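You operate a simulated robot arm through the tools that you are given. There is no shell and no other tool.

You run a simulated two-armed robot. Do the job below in one go: nothing can be reset, and whatever is moved stays where it is left.

Task
Stop the player, swap its cassette for the orange one and rewind that.
Fine: lay the old one on the table.
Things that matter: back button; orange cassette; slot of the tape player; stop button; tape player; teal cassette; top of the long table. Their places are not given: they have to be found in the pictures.

It is judged by the outcome, as a careful person would: the job done as asked, and still so three seconds after it is handed in. It fails if anything else is knocked over, pushed out of place, dropped, spilled or broken.

Robot
Two 7-joint arms with two-finger parallel grippers on one trunk that stands fixed in place. Base frame: the origin is at the foot of the trunk, x ahead of it, y to its left, z up. Readings come in mm, rad, newtons and seconds.
The left shoulder is at [80, 131, 947], the right one opposite. With the tool pointing down near the work surface each hand reaches from about 400 to 860 mm from the base axis, measured 20 degrees to its own side. Payload 1.57 kg a hand.
Tool frame (each hand has its own): the origin (TCP) lies between the finger pads and is the grasp point; the fingertips stand 30 mm ahead of it; z points along the fingers, y is the line along which they close. Largest opening 110 mm; finger width 24, thickness 12; the body of the gripper, 48 by 112 mm, starts 78 mm behind the TCP.
Orientation is that of the tool frame in the base frame, as a unit quaternion [x, y, z, w]. With the fingers straight down and closing along the base's y, the tool's x points along the base's -x, its y along +y and its z along -z.

Tools
- The arms move only by the tool jog_arm. It takes "left_series", "right_series" or both (then of equal length, played together; a hand with none holds still); each is a list of rows, each a list of 7 numbers: the shift along the base's x, y, z in mm, then the turn, a rotation vector about the base's x, y, z in rad, then the opening, from 0 (shut) to 1 (fully open). In form: [[x, y, z, ax, ay, az, gripper], ...]. A call has 1 to 20 rows; each row shifts and turns the commanded pose from where the row before left it. Rows are played at 5 a second. More than 50 mm and 0.15 rad between two rows, or a gripper value outside its range, and nothing of the call is played. Where a pose cannot be reached the arm comes as near as it can. A force on the tool above 40 N (or 10 N above the force at the start of the call, whichever is more), or a blocked arm, ends the call early, and 0.2 s more pass. The fingers move at their own pace (about 108 mm/s each) and stop on an object; they squeeze with about 38 N. The grip force told is the motor's: it shows also when the fingers shut on nothing. Time passes only in rows, and 0.2 s behind the last, so rows that do not move let the fingers close. It gives the time, the measured TCP pose, the force on the tool (base axes), the opening and the grip force at its end, in the units of the frame above (readings bear some noise), with the torque about the TCP (base axes, N m) and any sound that the robot's microphone picked up.
- Cameras (640 x 400 px; columns grow to the right, rows downward): "scene" is now at [-50.3, 11.3, 1429]; the picture's right is [0.10, -0.99, 0.00], its down [-0.48, -0.05, -0.88] and it looks along [0.87, 0.09, -0.48] (base axes); focal length 322 px, centre (320, 200). "left" rides on the left gripper at [70, -16, -141] in its tool frame; the picture's right is [0.23, 0.97, 0.00], its down [-0.86, 0.20, -0.48] and it looks along [-0.47, 0.11, 0.88] (tool axes); focal length 222 px, centre (320, 200). "right" rides on the right gripper at [70, 16, -141] in its tool frame; the picture's right is [-0.23, 0.97, 0.00], its down [-0.86, -0.20, -0.48] and it looks along [-0.47, -0.11, 0.88] (tool axes); focal length 222 px, centre (320, 200).
- snapshot(camera): a new picture of that camera. No time passes.
- head_to(pan, tilt): turns the head with the scene camera to pan (to the left, within 1.902 rad either way) and tilt (down, from -0.506 to 1.204), counted from straight ahead of the robot. It gives what a move gives.
- pixel_to_xyz(camera, pixels): for up to 12 pixels [column, row] of the newest picture of that camera ("zoom" is the newest enlarged one), the place [x, y, z] in the base frame of the surface seen there, good to about 2 mm. No time passes.
- close_up(camera, box): a new picture of the part [left, top, right, bottom] of that camera's present view, enlarged. No time passes.
- close_job(): hands the job in; it is judged then, once.

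Leave the grippers open and the arms clear of the work at the hand-in unless told otherwise.

The tools are called after "Emit:" as name(argument=value, ...) on one line, values as JSON. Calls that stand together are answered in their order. jog_arm: Moves the arms, as the interface text tells. Its arguments: {"type":"object","properties":{"left_series":{"type":"array","items":{"type":"array","items":{"type":"number"}}},"right_series":{"type":"array","items":{"type":"array","items":{"type":"number"}}}},"required":[]} The other tools are called the same way: head_to (pan, tilt) turns the head that bears the scene camera; snapshot (camera) takes a picture; pixel_to_xyz (camera, pixels) gives the place of the surface under pixels of a picture; close_up (camera, box) takes an enlarged picture of a part of a camera's view; close_job () hands the job in.

At the start:

```text
time_s: 0.0
left_tool_pos: [511.8, 301.8, 1079.8]
left_tool_rot: [0.0, 1.0, 0.0, 0.0]
left_wrist_force: [-0.1, -0.2, 0.4]
left_wrist_torque: [-0.02, 0.01, 0.01]
left_finger_gap: 110.0
left_grip_force: 0.1
right_tool_pos: [559.3, -204.4, 1125.0]
right_tool_rot: [0.0, 1.0, 0.0, 0.001]
right_wrist_force: [-0.5, -0.7, 0.1]
right_wrist_torque: [-0.02, 0.02, -0.01]
right_finger_gap: 109.9
right_grip_force: 0.1
head pan, tilt: [0.103, 0.499]
```

scene: 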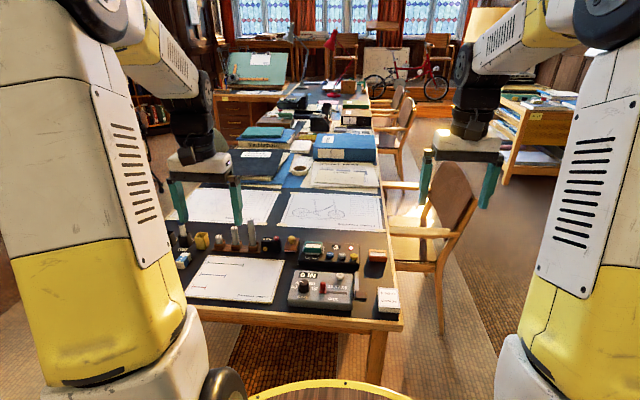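
right: 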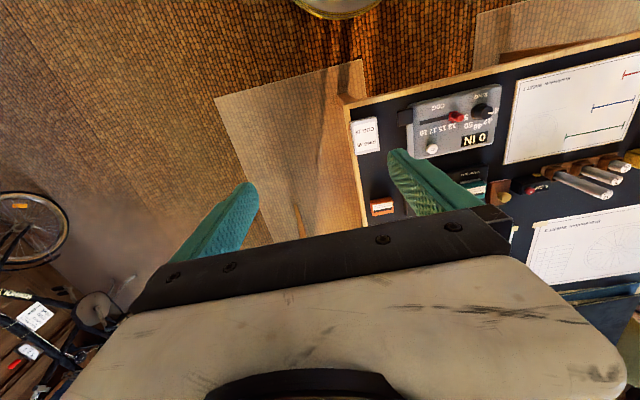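
left: 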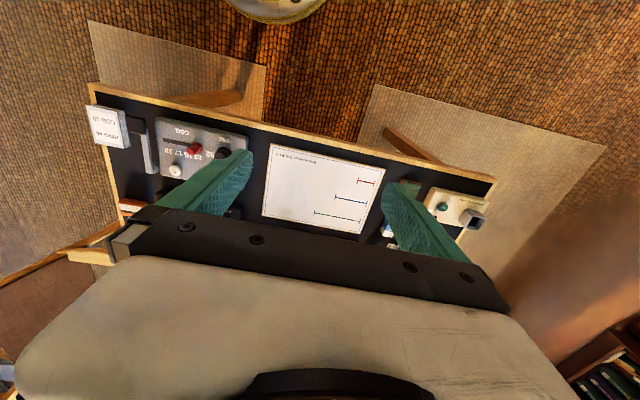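

I see a long table with many items. Near the table's front are a grey device at about (320,290) and a dark item with buttons near (330,252). I'll enlarge that part of the scene view first.

Emit:
close_up(camera="scene", box=[270, 225, 410, 315])

Emit:
close_up(camera="scene", box=[160, 215, 300, 305])

Emit:
close_up(camera="scene", box=[220, 80, 400, 200])

```text
4.44 times, centred on (340, 270) of scene
```

zoom: 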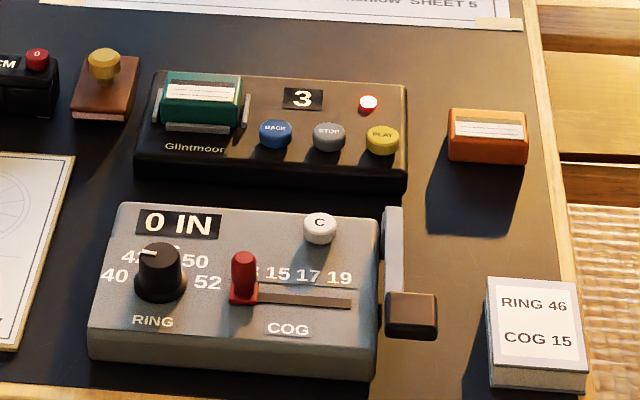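

```text
4.44 times, centred on (230, 260) of scene
```

zoom: 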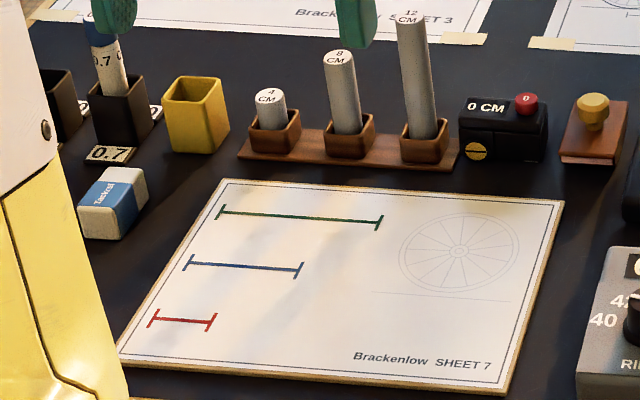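

```text
3.33 times, centred on (310, 140) of scene
```

zoom: 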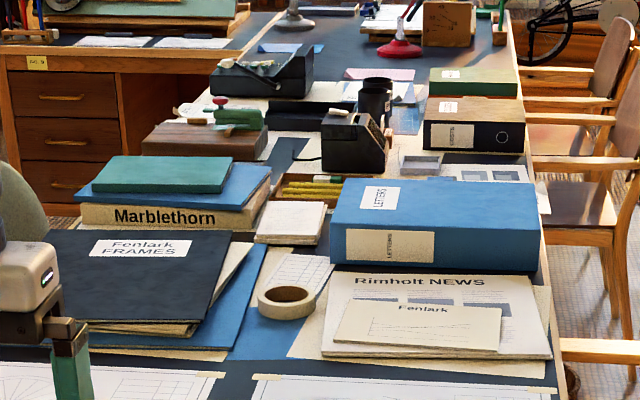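

The Glintmoor player has the teal cassette in its slot, a counter showing 3, a lit red lamp, and BACK, STOP and PLAY buttons. The orange cassette lies to its right. I'll zoom in on it and measure points.

Emit:
close_up(camera="scene", box=[296, 234, 392, 294])

```text
6.67 times, centred on (344, 264) of scene
```

zoom: 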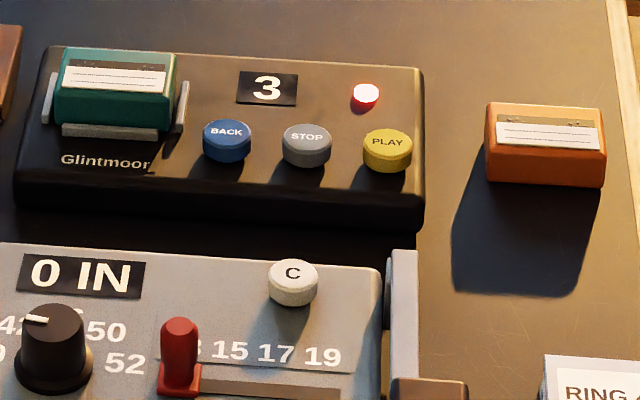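

I'll measure points on this enlarged picture: the teal cassette top (115,75), its front (115,105), the rails, the buttons (227,130), (307,133), (387,138), the player's corners, and the orange cassette at (545,112) and (545,165).

Emit:
pixel_to_xyz(camera="zoom", pixels=[[115, 60], [115, 80], [115, 108], [110, 130], [50, 100], [182, 105], [227, 130], [307, 132], [387, 138], [365, 97], [60, 180], [250, 180]])

Emit:
pixel_to_xyz(camera="zoom", pixels=[[545, 110], [545, 118], [545, 135], [545, 172], [490, 115], [600, 118], [495, 175], [600, 180], [470, 80], [450, 200], [590, 60], [560, 320]])

Emit:
pixel_to_xyz(camera="zoom", pixels=[[66, 55], [172, 60], [60, 120], [170, 125], [405, 190], [418, 75], [30, 180], [60, 52], [290, 283], [330, 300], [180, 335], [400, 300]])

```text
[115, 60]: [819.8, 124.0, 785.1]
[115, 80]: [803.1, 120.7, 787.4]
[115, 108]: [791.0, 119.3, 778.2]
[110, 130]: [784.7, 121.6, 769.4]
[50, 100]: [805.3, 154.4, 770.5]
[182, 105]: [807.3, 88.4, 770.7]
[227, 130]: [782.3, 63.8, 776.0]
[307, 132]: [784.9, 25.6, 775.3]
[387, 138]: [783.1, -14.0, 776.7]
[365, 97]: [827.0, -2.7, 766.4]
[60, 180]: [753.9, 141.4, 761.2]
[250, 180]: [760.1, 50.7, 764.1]
```

```text
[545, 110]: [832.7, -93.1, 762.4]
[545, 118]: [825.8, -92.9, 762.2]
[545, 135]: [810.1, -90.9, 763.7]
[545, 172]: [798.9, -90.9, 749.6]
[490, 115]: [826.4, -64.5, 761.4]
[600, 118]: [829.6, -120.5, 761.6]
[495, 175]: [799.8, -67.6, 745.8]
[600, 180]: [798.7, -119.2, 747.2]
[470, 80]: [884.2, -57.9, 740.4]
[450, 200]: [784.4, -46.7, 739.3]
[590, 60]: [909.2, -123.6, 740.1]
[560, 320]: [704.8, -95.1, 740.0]
```

```text
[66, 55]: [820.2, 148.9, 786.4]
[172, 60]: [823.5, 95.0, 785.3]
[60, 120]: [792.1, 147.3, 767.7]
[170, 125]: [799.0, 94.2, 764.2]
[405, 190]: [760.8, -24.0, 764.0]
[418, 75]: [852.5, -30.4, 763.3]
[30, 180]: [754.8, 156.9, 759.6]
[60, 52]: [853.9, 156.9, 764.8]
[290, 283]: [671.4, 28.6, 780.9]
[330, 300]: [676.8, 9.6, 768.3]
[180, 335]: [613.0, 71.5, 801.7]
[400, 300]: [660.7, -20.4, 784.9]
```

The table top reads z≈740 and the player top z≈764. The teal cassette sits on the player top (x 790–824, y 93–150, top at 786). The orange one lies on the table (x 799–833, y -120 to -64). I'll turn the head further down for a better view of the player and the free table space.

Emit:
head_to(pan=0.05, tilt=0.75)

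Emit:
snapshot(camera="scene")

Emit:
close_up(camera="right", box=[340, 60, 640, 250])

```text
time_s: 0.8
left_tool_pos: [512.5, 302.7, 1081.0]
left_tool_rot: [0.0, 1.0, 0.0, 0.0]
left_wrist_force: [0.0, -0.7, 0.0]
left_wrist_torque: [-0.03, -0.01, -0.01]
left_finger_gap: 109.9
left_grip_force: 0.2
right_tool_pos: [558.8, -203.7, 1126.0]
right_tool_rot: [0.001, 1.0, 0.0, -0.001]
right_wrist_force: [0.0, -0.2, -0.6]
right_wrist_torque: [-0.01, -0.02, 0.0]
right_finger_gap: 109.8
right_grip_force: 0.1
head pan, tilt: [0.051, 0.75]
```

```text
taken
```

scene: 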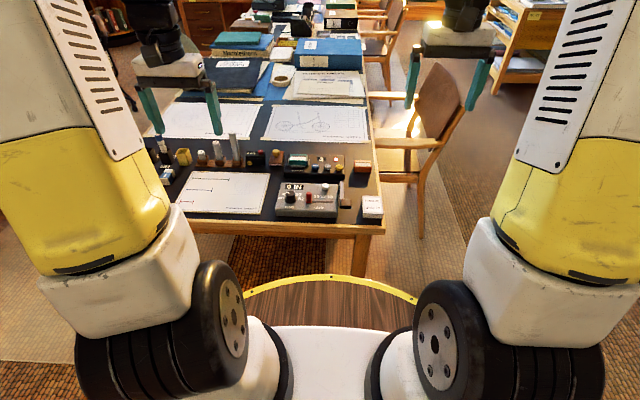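

```text
2.11 times, centred on (490, 155) of right
```

zoom: 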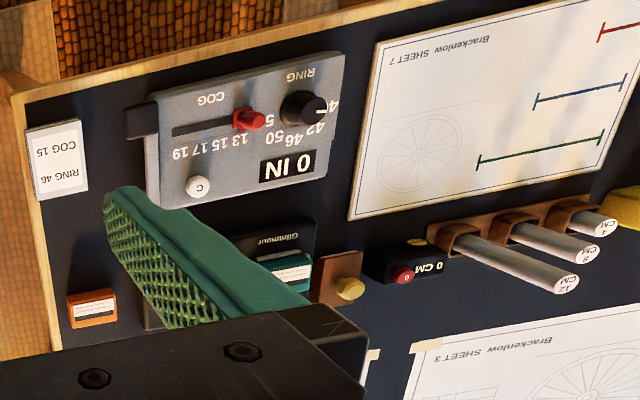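

I'll measure the free table areas and the neighbouring obstacles in the new scene view, using an enlarged picture.

Emit:
close_up(camera="scene", box=[140, 95, 396, 255])

```text
2.50 times, centred on (268, 175) of scene
```

zoom: 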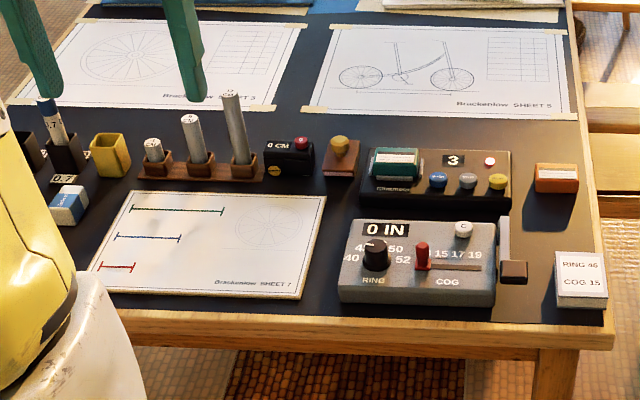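

I'll measure the free strips and nearby items: behind the player (430,135), right of the player (540,230), left of the player (335,200), the stamp (341,150), the 12 cm rod top (231,97), and others.

Emit:
pixel_to_xyz(camera="zoom", pixels=[[430, 135], [430, 115], [540, 225], [335, 205], [341, 142], [341, 172], [231, 97], [302, 142], [290, 165], [580, 260], [510, 272], [350, 178]])

Emit:
pixel_to_xyz(camera="zoom", pixels=[[505, 225], [500, 218], [365, 200], [370, 152], [508, 152], [320, 135], [310, 108], [575, 117], [592, 190], [606, 310], [525, 200], [340, 240]])

```text
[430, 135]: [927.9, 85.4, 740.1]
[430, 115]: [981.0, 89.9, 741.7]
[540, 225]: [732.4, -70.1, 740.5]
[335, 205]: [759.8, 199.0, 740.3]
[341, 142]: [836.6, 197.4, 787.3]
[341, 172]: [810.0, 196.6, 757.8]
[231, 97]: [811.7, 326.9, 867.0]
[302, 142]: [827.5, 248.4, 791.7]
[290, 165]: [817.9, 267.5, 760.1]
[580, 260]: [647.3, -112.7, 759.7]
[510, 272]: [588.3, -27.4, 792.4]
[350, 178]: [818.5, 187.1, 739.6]
```

```text
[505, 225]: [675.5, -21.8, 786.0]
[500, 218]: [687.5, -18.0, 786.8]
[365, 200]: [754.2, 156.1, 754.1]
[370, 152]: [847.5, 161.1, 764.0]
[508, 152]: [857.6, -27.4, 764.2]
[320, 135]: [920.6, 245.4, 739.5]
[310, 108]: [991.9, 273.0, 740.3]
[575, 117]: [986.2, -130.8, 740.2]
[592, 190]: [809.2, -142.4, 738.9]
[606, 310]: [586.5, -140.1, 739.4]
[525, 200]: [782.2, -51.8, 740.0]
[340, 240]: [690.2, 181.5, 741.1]
```

The free patch of table in front of the orange cassette (x 700–790, y -50 to -130) suits the teal cassette. Now I'll move the left hand over the player at TCP ≈ (800,121,930) so its camera can look straight down on the slot.

Emit:
jog_arm(left_series=[[32, -20.1, -10, 0, 0, 0, 0.6], [32, -20.1, -12, 0, 0, 0, 0.6], [32, -20.1, -16, 0, 0, 0, 0.6], [32, -20.1, -18, 0, 0, 0, 0.6], [32, -20.1, -18, 0, 0, 0, 0.6], [32, -20.1, -19, 0, 0, 0, 0.6], [32, -20.1, -19, 0, 0, 0, 0.6], [32, -20.1, -19, 0, 0, 0, 0.6], [32, -20.1, -19, 0, 0, 0, 0.6], [0, 0, 0, 0, 0, 0, 0.6]])

Emit:
snapshot(camera="left")

Emit:
close_up(camera="left", box=[180, 60, 420, 210])

```text
time_s: 3.0
left_tool_pos: [798.3, 120.3, 929.5]
left_tool_rot: [-0.001, 1.0, 0.0, 0.0]
left_wrist_force: [-0.6, 0.3, 0.9]
left_wrist_torque: [-0.03, -0.04, 0.03]
left_finger_gap: 65.8
left_grip_force: 0.1
right_tool_pos: [558.9, -203.2, 1126.1]
right_tool_rot: [0.0, 1.0, 0.0, 0.0]
right_wrist_force: [-0.2, 0.1, 0.1]
right_wrist_torque: [0.01, -0.01, 0.02]
right_finger_gap: 110.0
right_grip_force: 0.1
head pan, tilt: [0.051, 0.75]
```

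```text
taken
```

left: 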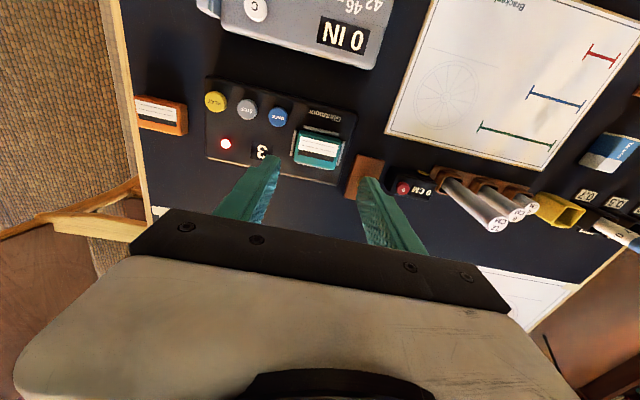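

```text
2.67 times, centred on (300, 135) of left
```

zoom: 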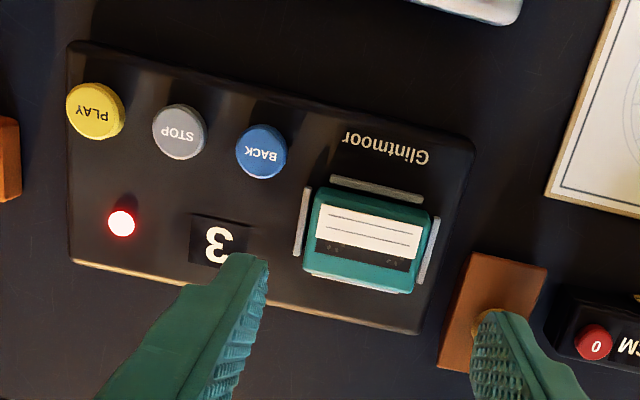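

This gives a clear overhead view of the slot. There are rails at the front, left, right and maybe the back of the teal cassette. I'll zoom in tighter and measure.

Emit:
close_up(camera="left", box=[280, 115, 360, 175])

Emit:
pixel_to_xyz(camera="left", pixels=[[215, 102], [247, 109], [278, 117]])

```text
6.67 times, centred on (320, 145) of left
```

zoom: 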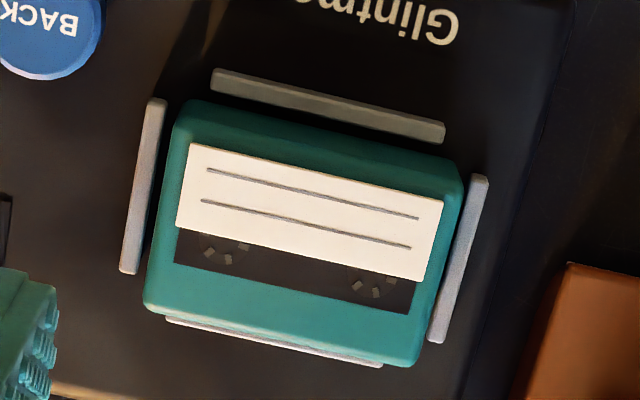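

```text
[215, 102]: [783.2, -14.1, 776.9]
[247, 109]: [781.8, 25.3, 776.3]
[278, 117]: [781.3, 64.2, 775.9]
```

There are rails on all four sides. I'll measure the rails and the cassette's edges in this zoom.

Emit:
pixel_to_xyz(camera="zoom", pixels=[[145, 190], [458, 260], [330, 102], [275, 345], [325, 130], [290, 325], [165, 210], [440, 270], [200, 112], [455, 172], [150, 300], [405, 355]])

Emit:
pixel_to_xyz(camera="zoom", pixels=[[310, 210], [133, 190], [152, 190], [468, 260], [447, 260], [330, 90], [328, 114], [100, 250], [520, 200], [155, 105], [480, 180], [125, 268]])

```text
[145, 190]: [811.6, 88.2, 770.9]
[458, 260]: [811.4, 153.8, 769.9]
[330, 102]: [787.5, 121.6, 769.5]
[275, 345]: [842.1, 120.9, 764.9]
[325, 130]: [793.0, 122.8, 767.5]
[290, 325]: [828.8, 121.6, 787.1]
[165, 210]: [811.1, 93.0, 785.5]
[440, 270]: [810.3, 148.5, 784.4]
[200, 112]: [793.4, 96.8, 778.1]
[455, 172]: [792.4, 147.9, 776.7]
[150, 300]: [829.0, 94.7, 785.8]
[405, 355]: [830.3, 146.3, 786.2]
```

```text
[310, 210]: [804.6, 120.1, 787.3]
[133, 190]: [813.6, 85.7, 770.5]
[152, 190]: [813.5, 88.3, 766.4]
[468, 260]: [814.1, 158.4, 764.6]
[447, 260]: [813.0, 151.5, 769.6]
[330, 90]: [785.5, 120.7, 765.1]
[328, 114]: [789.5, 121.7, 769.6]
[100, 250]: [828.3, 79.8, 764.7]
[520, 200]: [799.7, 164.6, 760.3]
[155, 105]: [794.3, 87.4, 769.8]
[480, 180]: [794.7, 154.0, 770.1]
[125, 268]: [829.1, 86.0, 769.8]
```

Slot: side rails at y≈87.5 and 153.7 (tops z≈770), front rail at x≈787.5, centre about (811,120.6). The cassette is about 57 × 39 × 22 mm. STOP is at (782,25.3), top z≈776. Next I'll close the left fingers and bring them above STOP, with the tips about 12 mm clear (TCP z≈818).

Emit:
jog_arm(left_series=[[-4, -24, -10, 0, 0, 0, 0.0], [-4, -24, -25, 0, 0, 0, 0.0], [-4, -24, -30, 0, 0, 0, 0.0], [-5, -23.5, -30, 0, 0, 0, 0.0], [0, 0, -17, 0, 0, 0, 0.0], [0, 0, 0, 0, 0, 0, 0.0]])

Emit:
snapshot(camera="left")

Emit:
close_up(camera="scene", box=[260, 120, 400, 210])

```text
time_s: 4.4
left_tool_pos: [781.3, 27.9, 820.0]
left_tool_rot: [0.0, 1.0, -0.001, 0.0]
left_wrist_force: [0.1, -1.0, 0.0]
left_wrist_torque: [-0.01, -0.04, 0.05]
left_finger_gap: 0.0
left_grip_force: 21.6
right_tool_pos: [559.6, -204.1, 1124.8]
right_tool_rot: [0.0, 1.0, 0.0, 0.0]
right_wrist_force: [-0.2, 0.2, -0.3]
right_wrist_torque: [-0.01, 0.01, -0.02]
right_finger_gap: 110.3
right_grip_force: 0.1
head pan, tilt: [0.051, 0.75]
```

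```text
taken
```

left: 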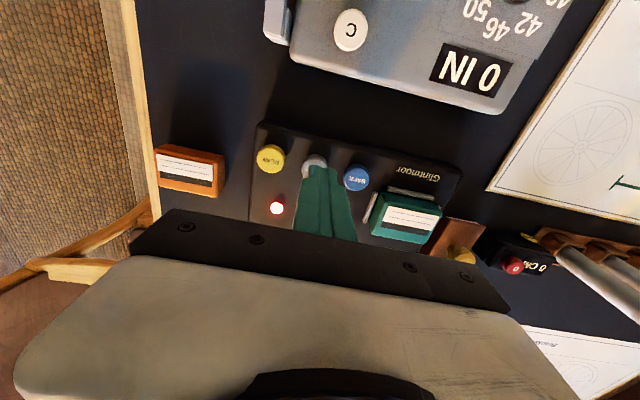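

```text
4.44 times, centred on (330, 165) of scene
```

zoom: 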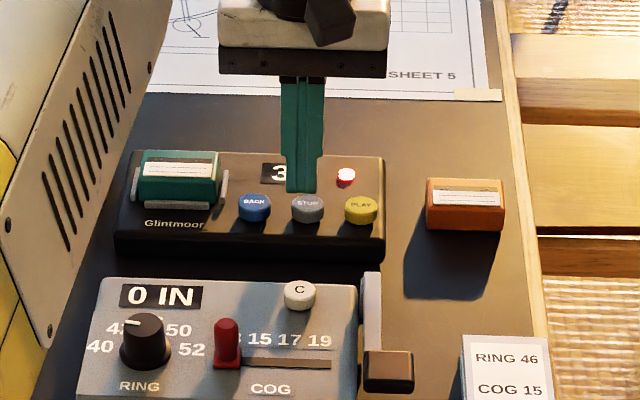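

The closed fingertips sit just above STOP (scene zoom (305,190) over the button at (307,205)). I'll shift 2 mm in -y and descend in small steps until it clicks.

Emit:
jog_arm(left_series=[[0.5, -2, -6, 0, 0, 0, 0.0], [0, 0, -3, 0, 0, 0, 0.0], [0, 0, -2, 0, 0, 0, 0.0], [0, 0, -2, 0, 0, 0, 0.0]])

Emit:
close_up(camera="scene", box=[260, 120, 400, 210])

```text
time_s: 5.4
left_tool_pos: [783.3, 25.2, 806.0]
left_tool_rot: [-0.001, 1.0, 0.001, 0.0]
left_wrist_force: [0.7, -0.3, 0.5]
left_wrist_torque: [0.01, 0.02, 0.01]
left_finger_gap: 0.2
left_grip_force: 21.3
right_tool_pos: [559.0, -203.2, 1126.7]
right_tool_rot: [-0.001, 1.0, -0.001, 0.0]
right_wrist_force: [0.2, -0.9, 0.3]
right_wrist_torque: [0.02, 0.0, -0.03]
right_finger_gap: 110.0
right_grip_force: 0.1
head pan, tilt: [0.051, 0.75]
```

```text
4.44 times, centred on (330, 165) of scene
```

zoom: 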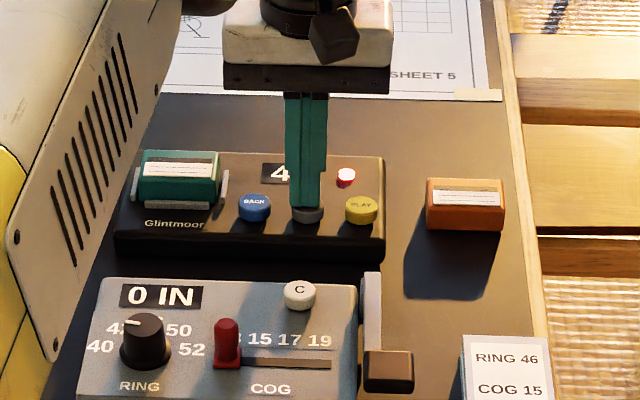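

The tips are about at the button top with no force yet, and the counter has moved on to 4, so the tape is still playing. I'll keep pressing down in 1 mm steps.

Emit:
jog_arm(left_series=[[0, 0, -1, 0, 0, 0, 0.0], [0, 0, -1, 0, 0, 0, 0.0], [0, 0, -1, 0, 0, 0, 0.0]])

Emit:
close_up(camera="scene", box=[260, 120, 400, 210])

```text
time_s: 6.2
left_tool_pos: [783.9, 25.6, 800.7]
left_tool_rot: [0.001, 1.0, 0.0, -0.001]
left_wrist_force: [-0.8, 0.2, 1.7]
left_wrist_torque: [-0.03, -0.01, 0.01]
left_finger_gap: 0.0
left_grip_force: 21.3
right_tool_pos: [559.0, -203.7, 1124.5]
right_tool_rot: [0.0, 1.0, -0.001, 0.0]
right_wrist_force: [0.0, 0.2, -0.3]
right_wrist_torque: [-0.01, 0.03, -0.02]
right_finger_gap: 109.9
right_grip_force: 0.0
head pan, tilt: [0.051, 0.75]
heard: click
```

```text
4.44 times, centred on (330, 165) of scene
```

zoom: 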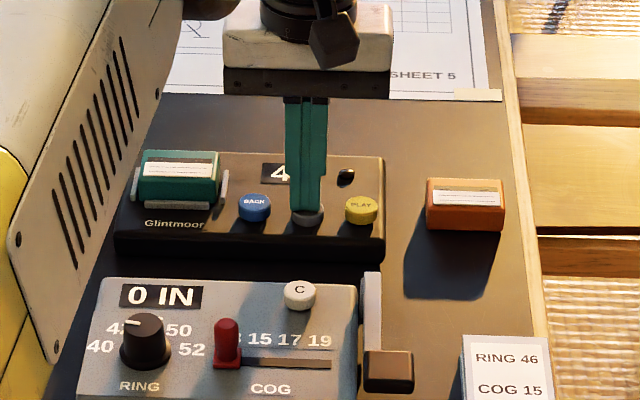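

A click was heard and the lamp went dark, with the counter holding at 4, so the player has stopped. I'll lift straight off, open to 66 mm, and move over the teal cassette at (811,120.6).

Emit:
jog_arm(left_series=[[0, 0, 20, 0, 0, 0, 0.0], [0, 0, 28, 0, 0, 0, 0.0], [9, 32, 0, 0, 0, 0, 0.3], [9, 32, 0, 0, 0, 0, 0.6], [9.5, 31.2, 0, 0, 0, 0, 0.6], [0, 0, 0, 0, 0, 0, 0.6]])

Emit:
snapshot(camera="left")

Emit:
close_up(camera="left", box=[240, 110, 400, 210])

Emit:
close_up(camera="scene", box=[260, 120, 400, 210])

```text
time_s: 7.6
left_tool_pos: [809.6, 120.7, 850.7]
left_tool_rot: [0.0, 1.0, 0.0, 0.0]
left_wrist_force: [-0.2, -0.1, -0.2]
left_wrist_torque: [-0.03, 0.0, 0.0]
left_finger_gap: 66.2
left_grip_force: 0.0
right_tool_pos: [560.6, -204.6, 1126.5]
right_tool_rot: [0.0, 1.0, 0.0, -0.001]
right_wrist_force: [0.6, -0.1, 0.4]
right_wrist_torque: [0.0, 0.0, 0.01]
right_finger_gap: 109.9
right_grip_force: 0.0
head pan, tilt: [0.051, 0.75]
```

```text
taken
```

left: 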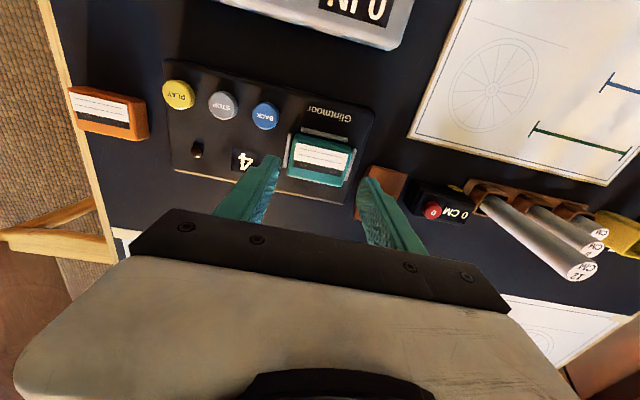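

```text
4.00 times, centred on (320, 160) of left
```

zoom: 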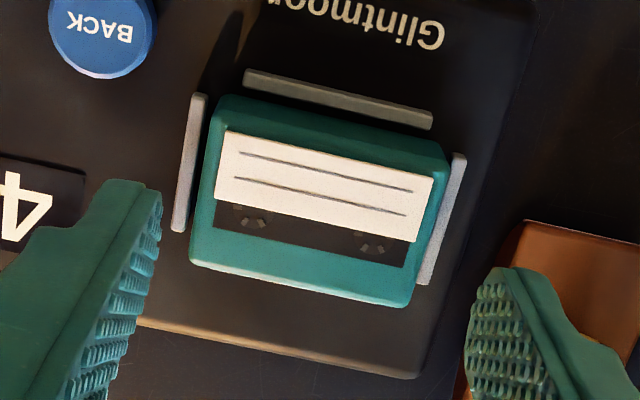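

```text
4.44 times, centred on (330, 165) of scene
```

zoom: 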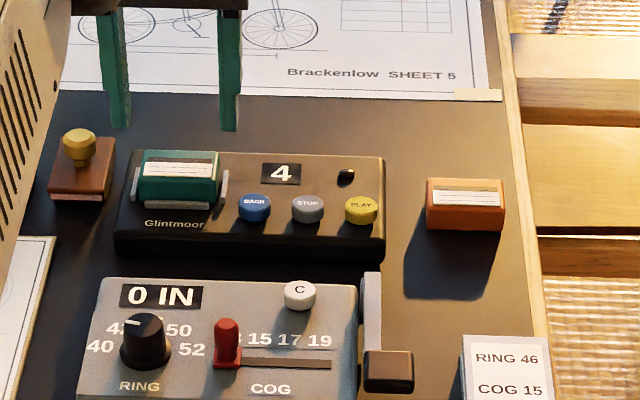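

Before descending I'll check the fingertip positions against the camera readings, at scene zoom pixels (122,120) and (229,122).

Emit:
pixel_to_xyz(camera="zoom", pixels=[[122, 122], [114, 122], [130, 122], [229, 124], [222, 124], [238, 124], [180, 170], [345, 175]])

```text
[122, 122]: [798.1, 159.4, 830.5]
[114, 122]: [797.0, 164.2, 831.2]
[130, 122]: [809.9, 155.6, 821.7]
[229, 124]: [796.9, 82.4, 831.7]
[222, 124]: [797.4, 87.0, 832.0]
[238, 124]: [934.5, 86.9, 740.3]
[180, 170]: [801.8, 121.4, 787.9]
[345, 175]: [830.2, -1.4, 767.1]
```

The fingers straddle y≈121 with front faces at x≈797, so they're centred on the cassette. I'll descend 47.5 mm so the tips stop at z≈772.5, just above the rails, and then close.

Emit:
jog_arm(left_series=[[1, 0, -20, 0, 0, 0, 0.6], [0, 0, -15, 0, 0, 0, 0.6], [0, 0, -8, 0, 0, 0, 0.6], [0, 0, -4.5, 0, 0, 0, 0.6], [0, 0, 0, 0, 0, 0, 0.6]])

Emit:
close_up(camera="scene", box=[260, 120, 400, 210])

Emit:
close_up(camera="left", box=[240, 110, 400, 210])

```text
time_s: 8.8
left_tool_pos: [812.8, 119.9, 803.3]
left_tool_rot: [0.0, 1.0, 0.0, 0.0]
left_wrist_force: [-0.3, -1.1, -0.1]
left_wrist_torque: [0.0, 0.0, -0.03]
left_finger_gap: 66.2
left_grip_force: 0.0
right_tool_pos: [558.7, -204.5, 1125.9]
right_tool_rot: [0.0, 1.0, 0.001, 0.0]
right_wrist_force: [0.4, -0.3, -0.6]
right_wrist_torque: [-0.01, -0.01, 0.01]
right_finger_gap: 110.1
right_grip_force: 0.1
head pan, tilt: [0.051, 0.75]
```

```text
4.44 times, centred on (330, 165) of scene
```

zoom: 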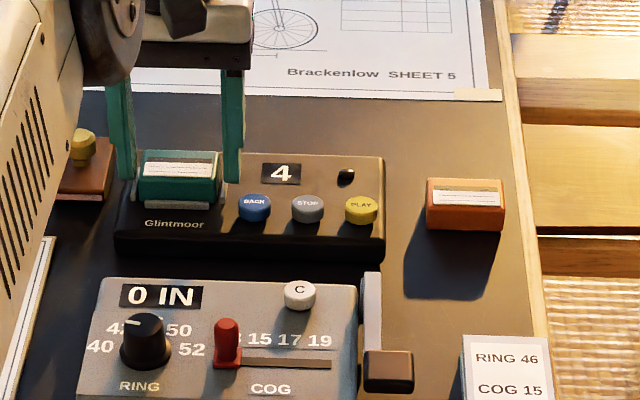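

```text
4.00 times, centred on (320, 160) of left
```

zoom: 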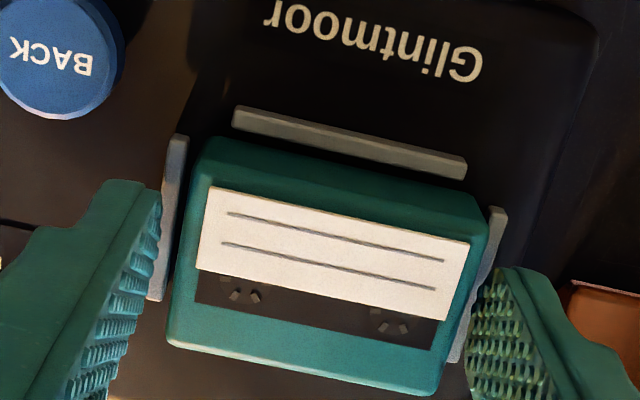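

The fingers straddle the cassette with the tips just over the rails, and no contact force shows. Closing now.

Emit:
jog_arm(left_series=[[0, 0, 0, 0, 0, 0, 0.45], [0, 0, 0, 0, 0, 0, 0.3], [0, 0, 0, 0, 0, 0, 0.3], [0, 0, 0, 0, 0, 0, 0.3]])

Emit:
close_up(camera="left", box=[240, 110, 400, 210])

```text
time_s: 9.8
left_tool_pos: [812.8, 119.0, 802.7]
left_tool_rot: [0.001, 1.0, 0.0, 0.0]
left_wrist_force: [-0.1, 0.5, -0.1]
left_wrist_torque: [-0.03, 0.03, 0.0]
left_finger_gap: 56.8
left_grip_force: 37.9
right_tool_pos: [559.5, -203.8, 1125.5]
right_tool_rot: [0.0, 1.0, -0.001, 0.0]
right_wrist_force: [0.3, -0.8, -0.2]
right_wrist_torque: [-0.03, -0.03, -0.02]
right_finger_gap: 109.8
right_grip_force: 0.1
head pan, tilt: [0.051, 0.75]
```

```text
4.00 times, centred on (320, 160) of left
```

zoom: 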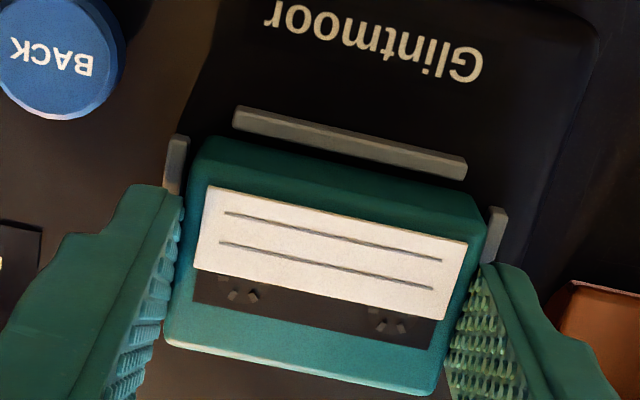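

Grip is solid (gap 56.8 mm, 37.9 N). I'll lift the teal cassette straight up 60 mm and carry it over to (735,-95). The right arm backs off 80 mm in -y at the same time to leave room.

Emit:
jog_arm(left_series=[[0, 0, 15, 0, 0, 0, 0.3], [0, 0, 25, 0, 0, 0, 0.3], [0, 0, 25, 0, 0, 0, 0.3], [0, 0, 0, 0, 0, 0, 0.3]], right_series=[[0, -25, 0, 0, 0, 0, 1], [0, -25, 0, 0, 0, 0, 1], [0, -25, 0, 0, 0, 0, 1], [0, 0, 0, 0, 0, 0, 1]])

Emit:
close_up(camera="left", box=[200, 60, 440, 210])

Emit:
close_up(camera="scene", box=[260, 120, 400, 210])

```text
time_s: 10.8
left_tool_pos: [811.6, 119.5, 868.3]
left_tool_rot: [0.0, 1.0, 0.001, 0.0]
left_wrist_force: [-0.3, -0.1, -0.6]
left_wrist_torque: [0.01, 0.0, -0.04]
left_finger_gap: 56.7
left_grip_force: 38.4
right_tool_pos: [560.1, -278.9, 1124.7]
right_tool_rot: [0.0, 1.0, 0.0, 0.0]
right_wrist_force: [0.4, -0.3, -0.8]
right_wrist_torque: [0.01, -0.01, 0.02]
right_finger_gap: 110.1
right_grip_force: 0.1
head pan, tilt: [0.051, 0.75]
```

```text
2.67 times, centred on (320, 135) of left
```

zoom: 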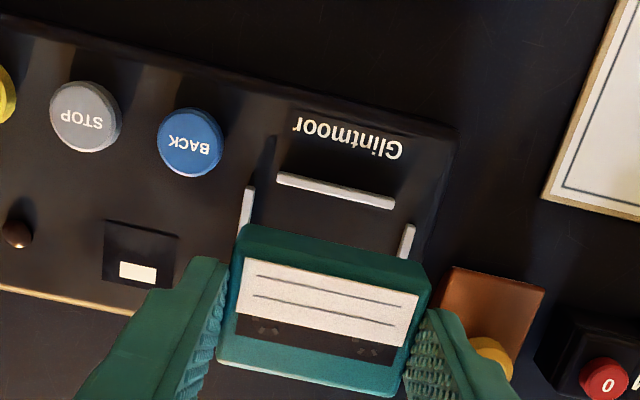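

```text
4.44 times, centred on (330, 165) of scene
```

zoom: 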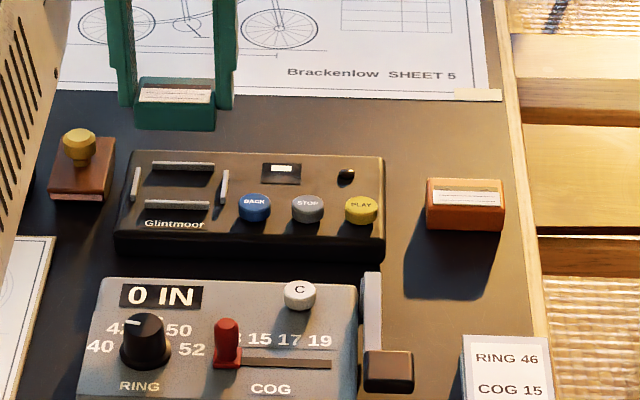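

The cassette is out and the display shows a dash (no tape). The empty slot's rails are now visible, so I'll measure them: back (183,166), front (177,205), left (137,183), right (225,187).

Emit:
pixel_to_xyz(camera="zoom", pixels=[[183, 164], [183, 168], [155, 166], [212, 166], [177, 203], [177, 208], [146, 203], [208, 205], [137, 180], [133, 185], [225, 182], [222, 190]])

```text
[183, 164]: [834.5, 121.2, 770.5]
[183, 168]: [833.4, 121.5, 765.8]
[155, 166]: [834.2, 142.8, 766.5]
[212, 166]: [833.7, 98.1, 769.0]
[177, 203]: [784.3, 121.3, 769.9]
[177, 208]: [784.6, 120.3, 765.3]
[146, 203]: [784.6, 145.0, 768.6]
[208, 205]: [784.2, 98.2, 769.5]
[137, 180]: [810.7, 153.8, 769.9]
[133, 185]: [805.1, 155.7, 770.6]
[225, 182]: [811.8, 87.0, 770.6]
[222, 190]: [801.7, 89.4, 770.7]
```

Slot interior: x 788.3–833.5 and y 89.4–151.5, so the centre is (811,120.6) with about ±2.5 mm clearance. Now I'll carry the teal cassette at TCP z≈868 to (735,-95).

Emit:
jog_arm(left_series=[[-15.4, -43, 0, 0, 0, 0, 0.3], [-15.4, -43, 0, 0, 0, 0, 0.3], [-15.4, -43, 0, 0, 0, 0, 0.3], [-15.4, -43, 0, 0, 0, 0, 0.3], [-15.4, -43, 0, 0, 0, 0, 0.3], [0, 0, 0, 0, 0, 0, 0.3]])

Emit:
close_up(camera="scene", box=[260, 120, 400, 210])

Emit:
snapshot(camera="left")

Emit:
snapshot(camera="scene")

```text
time_s: 12.2
left_tool_pos: [734.2, -95.8, 869.8]
left_tool_rot: [0.0, 1.0, 0.0, 0.0]
left_wrist_force: [-0.8, -0.3, -0.4]
left_wrist_torque: [0.0, -0.01, -0.02]
left_finger_gap: 56.9
left_grip_force: 37.5
right_tool_pos: [562.0, -278.6, 1125.3]
right_tool_rot: [0.0, 1.0, 0.0, 0.001]
right_wrist_force: [0.5, 0.3, 0.6]
right_wrist_torque: [0.01, 0.01, 0.04]
right_finger_gap: 109.9
right_grip_force: 0.1
head pan, tilt: [0.051, 0.75]
```

```text
4.44 times, centred on (330, 165) of scene
```

zoom: 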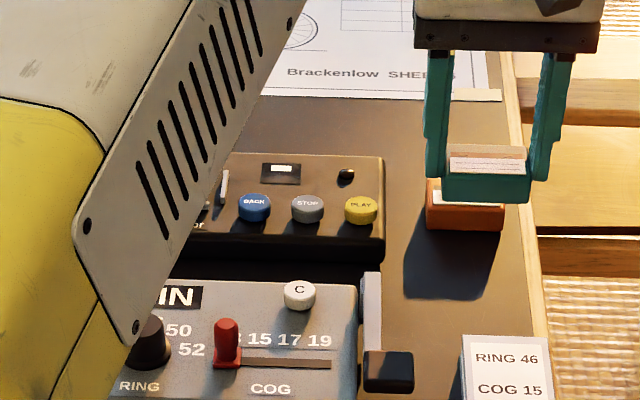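

```text
taken
```

left: 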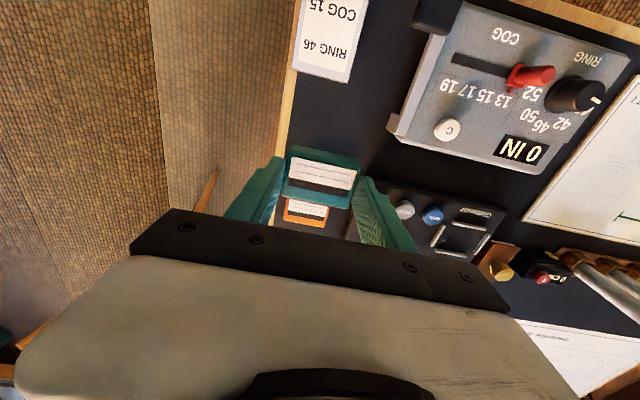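

```text
taken
```

scene: 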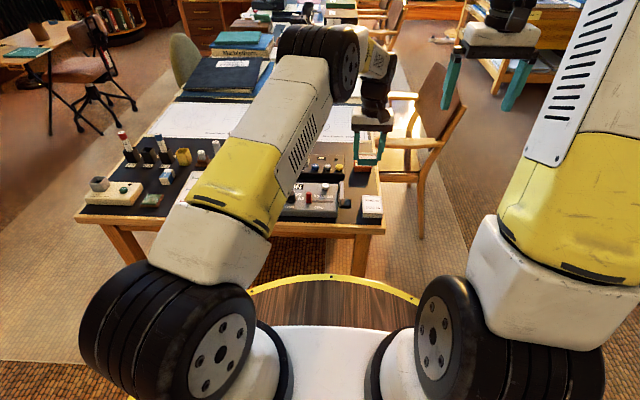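

The teal cassette is over the free patch, clear of the orange one. I'll descend to about 3 mm above the table.

Emit:
jog_arm(left_series=[[0, 0, -30, 0, 0, 0, 0.3], [0, 0, -30, 0, 0, 0, 0.3], [0, 0, -18, 0, 0, 0, 0.3], [0, 0, -8, 0, 0, 0, 0.3], [0, 0, 0, 0, 0, 0, 0.3]])

Emit:
close_up(camera="scene", box=[290, 140, 400, 220])

```text
time_s: 13.4
left_tool_pos: [734.9, -94.5, 781.7]
left_tool_rot: [0.0, 1.0, 0.0, 0.0]
left_wrist_force: [-0.1, -0.1, -0.7]
left_wrist_torque: [-0.01, -0.01, 0.0]
left_finger_gap: 56.4
left_grip_force: 38.2
right_tool_pos: [561.0, -277.9, 1125.4]
right_tool_rot: [0.0, 1.0, 0.0, 0.001]
right_wrist_force: [0.3, 0.3, 0.2]
right_wrist_torque: [0.01, -0.01, 0.02]
right_finger_gap: 110.0
right_grip_force: 0.1
head pan, tilt: [0.051, 0.75]
```

```text
5.00 times, centred on (345, 180) of scene
```

zoom: 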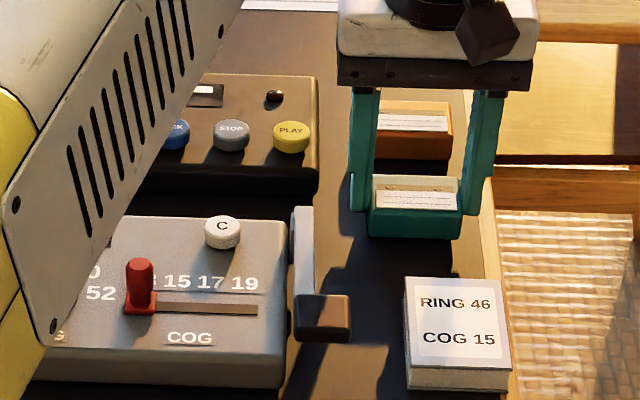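

The teal cassette hovers a few millimetres up, clear of the card box and the crank. I'll lower it in 1 mm steps until it touches the table.

Emit:
jog_arm(left_series=[[0, 0, -1.5, 0, 0, 0, 0.3], [0, 0, -1, 0, 0, 0, 0.3], [0, 0, -1, 0, 0, 0, 0.3]])

```text
time_s: 14.2
left_tool_pos: [735.0, -95.3, 780.0]
left_tool_rot: [0.0, 1.0, 0.0, 0.0]
left_wrist_force: [-1.1, 0.8, 1.7]
left_wrist_torque: [-0.03, 0.01, -0.02]
left_finger_gap: 57.2
left_grip_force: 38.0
right_tool_pos: [561.2, -278.2, 1123.9]
right_tool_rot: [-0.001, 1.0, 0.0, 0.0]
right_wrist_force: [0.1, 0.3, 0.6]
right_wrist_torque: [-0.01, 0.03, 0.01]
right_finger_gap: 110.1
right_grip_force: 0.1
head pan, tilt: [0.051, 0.75]
```

Force has risen to about 1.7 N, so it may just be touching. One more millimetre will confirm contact.

Emit:
jog_arm(left_series=[[0, 0, -0.8, 0, 0, 0, 0.3], [0, 0, 0, 0, 0, 0, 0.3]])

Emit:
close_up(camera="scene", box=[290, 140, 400, 220])

```text
time_s: 14.8
left_tool_pos: [735.5, -95.1, 778.8]
left_tool_rot: [0.0, 1.0, 0.0, 0.001]
left_wrist_force: [-2.3, 1.5, 10.9]
left_wrist_torque: [0.06, 0.16, -0.02]
left_finger_gap: 56.8
left_grip_force: 37.7
right_tool_pos: [561.2, -277.9, 1125.2]
right_tool_rot: [0.001, 1.0, 0.0, 0.001]
right_wrist_force: [0.3, 0.3, -0.7]
right_wrist_torque: [0.0, 0.02, 0.01]
right_finger_gap: 109.8
right_grip_force: 0.1
head pan, tilt: [0.051, 0.75]
```

```text
5.00 times, centred on (345, 180) of scene
```

zoom: 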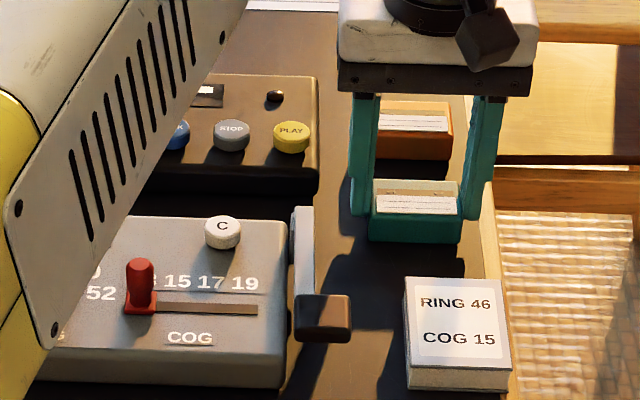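

It's resting on the table (10.9 N). I'll relax by 0.7 mm, open to 66 mm, and lift straight up.

Emit:
jog_arm(left_series=[[0, 0, 0.7, 0, 0, 0, 0.3], [0, 0, 0, 0, 0, 0, 0.6], [0, 0, 0, 0, 0, 0, 0.6], [0, 0, 15, 0, 0, 0, 0.6], [0, 0, 30, 0, 0, 0, 0.6], [0, 0, 30, 0, 0, 0, 0.6]])

Emit:
close_up(camera="scene", box=[290, 140, 400, 220])

Emit:
snapshot(camera="left")

```text
time_s: 16.2
left_tool_pos: [735.9, -95.1, 853.2]
left_tool_rot: [0.0, 1.0, 0.001, 0.0]
left_wrist_force: [0.1, -0.2, -0.1]
left_wrist_torque: [-0.01, 0.06, -0.03]
left_finger_gap: 66.1
left_grip_force: 0.1
right_tool_pos: [561.0, -278.5, 1125.0]
right_tool_rot: [0.0, 1.0, 0.0, -0.001]
right_wrist_force: [0.2, 0.0, 0.1]
right_wrist_torque: [-0.02, 0.0, 0.01]
right_finger_gap: 110.1
right_grip_force: 0.1
head pan, tilt: [0.051, 0.75]
```

```text
5.00 times, centred on (345, 180) of scene
```

zoom: 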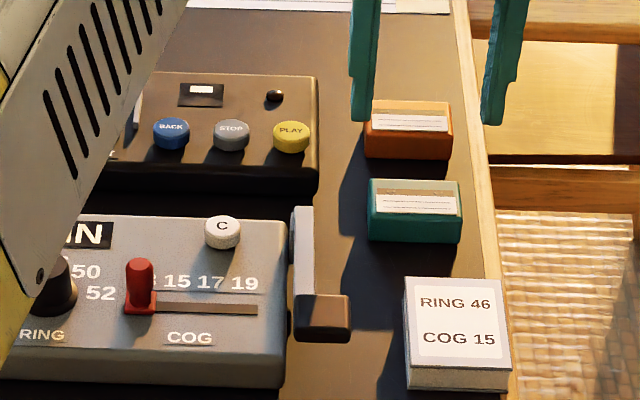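

```text
taken
```

left: 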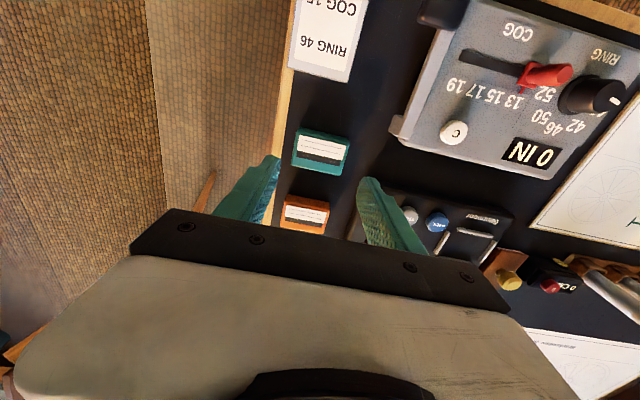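

The teal cassette lies flat on the table. Next I'll test whether the left hand can reach over the orange cassette at (816,-92) while still at the safe height z≈853.

Emit:
jog_arm(left_series=[[40, 1.5, 0, 0, 0, 0, 0.6], [40, 1.5, 0, 0, 0, 0, 0.6], [0, 0, 0, 0, 0, 0, 0.6]])

Emit:
snapshot(camera="left")

Emit:
close_up(camera="left", box=[240, 80, 400, 180])

```text
time_s: 17.0
left_tool_pos: [783.2, -91.3, 851.9]
left_tool_rot: [-0.001, 1.0, 0.0, 0.0]
left_wrist_force: [0.0, -0.5, 1.3]
left_wrist_torque: [-0.02, -0.01, 0.02]
left_finger_gap: 66.0
left_grip_force: 0.1
left hand out of reach, approached as far as the arm can: row 2
right_tool_pos: [561.4, -279.0, 1125.1]
right_tool_rot: [0.0, 1.0, 0.0, 0.0]
right_wrist_force: [-0.7, 0.4, -0.1]
right_wrist_torque: [0.05, 0.04, 0.04]
right_finger_gap: 110.1
right_grip_force: 0.1
head pan, tilt: [0.051, 0.75]
```

```text
taken
```

left: 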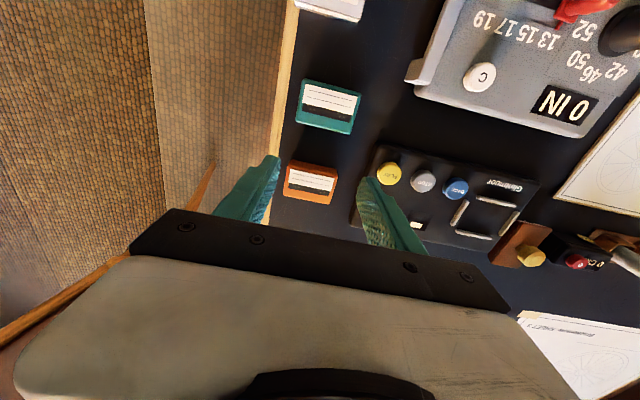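

```text
4.00 times, centred on (320, 130) of left
```

zoom: 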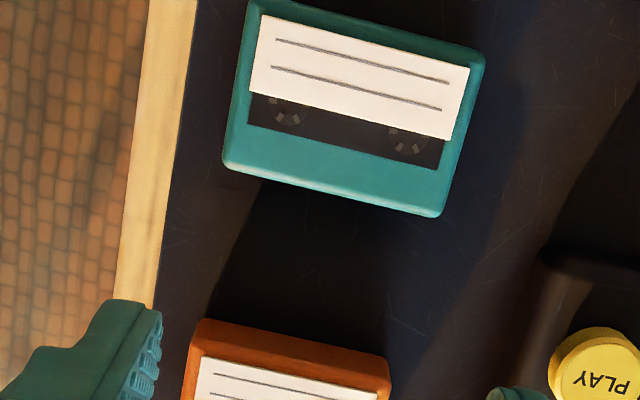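

The left hand stops at x≈783 there with the tool vertical. Tilting the tool forward about 0.25 rad about base y will gain the missing reach, and keeping the same tilt for pick and place keeps the cassette level. First I'll step back 30 mm, tilt and raise, then look at the orange cassette.

Emit:
jog_arm(left_series=[[-45, 0, 15, 0, 0, 0, 0.6], [0, 0, 0, 0, 0, 0, 0.6]])

```text
time_s: 17.6
left_tool_pos: [736.6, -93.3, 864.9]
left_tool_rot: [-0.001, 1.0, 0.0, 0.0]
left_wrist_force: [-0.2, 0.1, -0.7]
left_wrist_torque: [0.01, 0.03, 0.0]
left_finger_gap: 65.8
left_grip_force: 0.0
right_tool_pos: [560.7, -278.9, 1125.1]
right_tool_rot: [0.0, 1.0, 0.001, 0.0]
right_wrist_force: [-0.2, -0.5, -0.8]
right_wrist_torque: [0.02, 0.05, 0.05]
right_finger_gap: 110.2
right_grip_force: 0.1
head pan, tilt: [0.051, 0.75]
```

The commanded pose follows the reached one, which helps. Now I'll tilt by -0.25 rad about base y in two rows and move forward to x≈795.

Emit:
jog_arm(left_series=[[10, 0, 5, 0, -0.125, 0, 0.6], [10, 0, 5, 0, -0.125, 0, 0.6], [20, 0, 0, 0, 0, 0, 0.6], [20, 0, 0, 0, 0, 0, 0.6], [0, 0, 0, 0, 0, 0, 0.6]])

Emit:
snapshot(camera="left")

Emit:
close_up(camera="left", box=[240, 80, 400, 180])

```text
time_s: 18.8
left_tool_pos: [796.7, -94.4, 878.1]
left_tool_rot: [0.0, 0.992, 0.0, 0.124]
left_wrist_force: [0.5, 1.1, -0.2]
left_wrist_torque: [-0.02, -0.01, -0.04]
left_finger_gap: 66.2
left_grip_force: 0.1
right_tool_pos: [560.7, -277.6, 1124.5]
right_tool_rot: [0.0, 1.0, -0.001, 0.0]
right_wrist_force: [-0.4, -0.2, -0.6]
right_wrist_torque: [0.0, 0.03, 0.0]
right_finger_gap: 109.9
right_grip_force: 0.0
head pan, tilt: [0.051, 0.75]
```

```text
taken
```

left: 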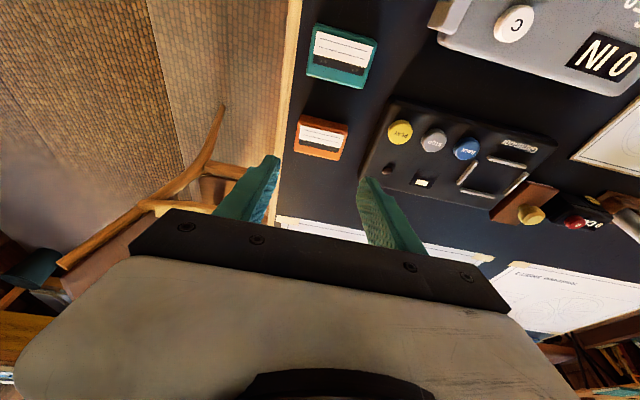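

```text
4.00 times, centred on (320, 130) of left
```

zoom: 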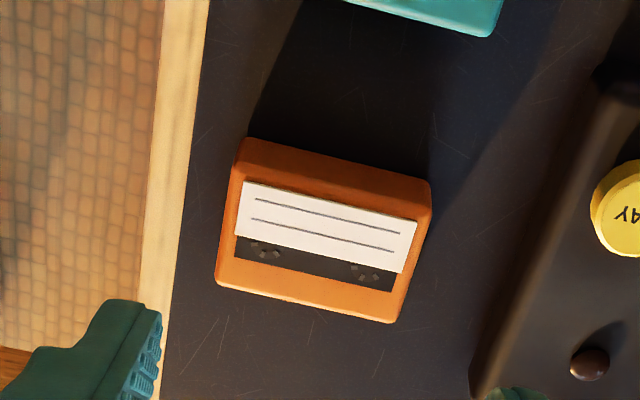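

The tilt works, with x≈797 reached and room to spare. I'll measure the orange cassette: label corners (247,183), (416,222), (402,271), (237,235), the top face edges, and the front edge.

Emit:
pixel_to_xyz(camera="zoom", pixels=[[250, 186], [412, 224], [398, 267], [240, 232], [325, 225], [220, 285], [390, 318], [250, 142], [425, 183], [305, 300], [226, 235], [412, 275]])

Emit:
close_up(camera="scene", box=[330, 130, 400, 200])

```text
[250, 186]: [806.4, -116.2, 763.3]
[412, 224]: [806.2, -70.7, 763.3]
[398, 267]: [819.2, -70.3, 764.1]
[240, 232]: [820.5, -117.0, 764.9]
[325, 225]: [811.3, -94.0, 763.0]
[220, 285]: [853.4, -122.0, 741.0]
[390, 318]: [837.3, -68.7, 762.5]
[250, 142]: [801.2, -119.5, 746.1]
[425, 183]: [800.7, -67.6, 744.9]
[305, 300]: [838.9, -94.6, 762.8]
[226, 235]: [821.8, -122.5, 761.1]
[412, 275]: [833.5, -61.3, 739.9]
```

```text
5.71 times, centred on (365, 165) of scene
```

zoom: 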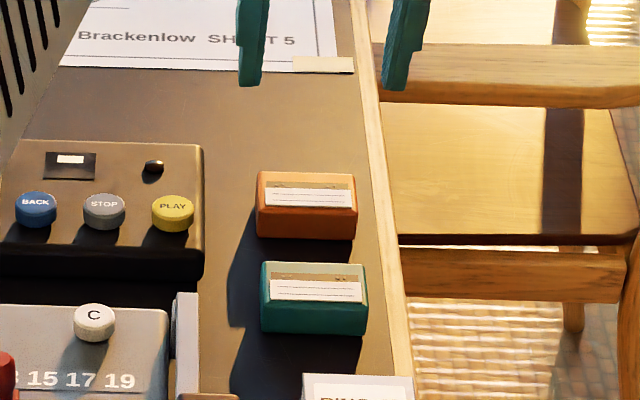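

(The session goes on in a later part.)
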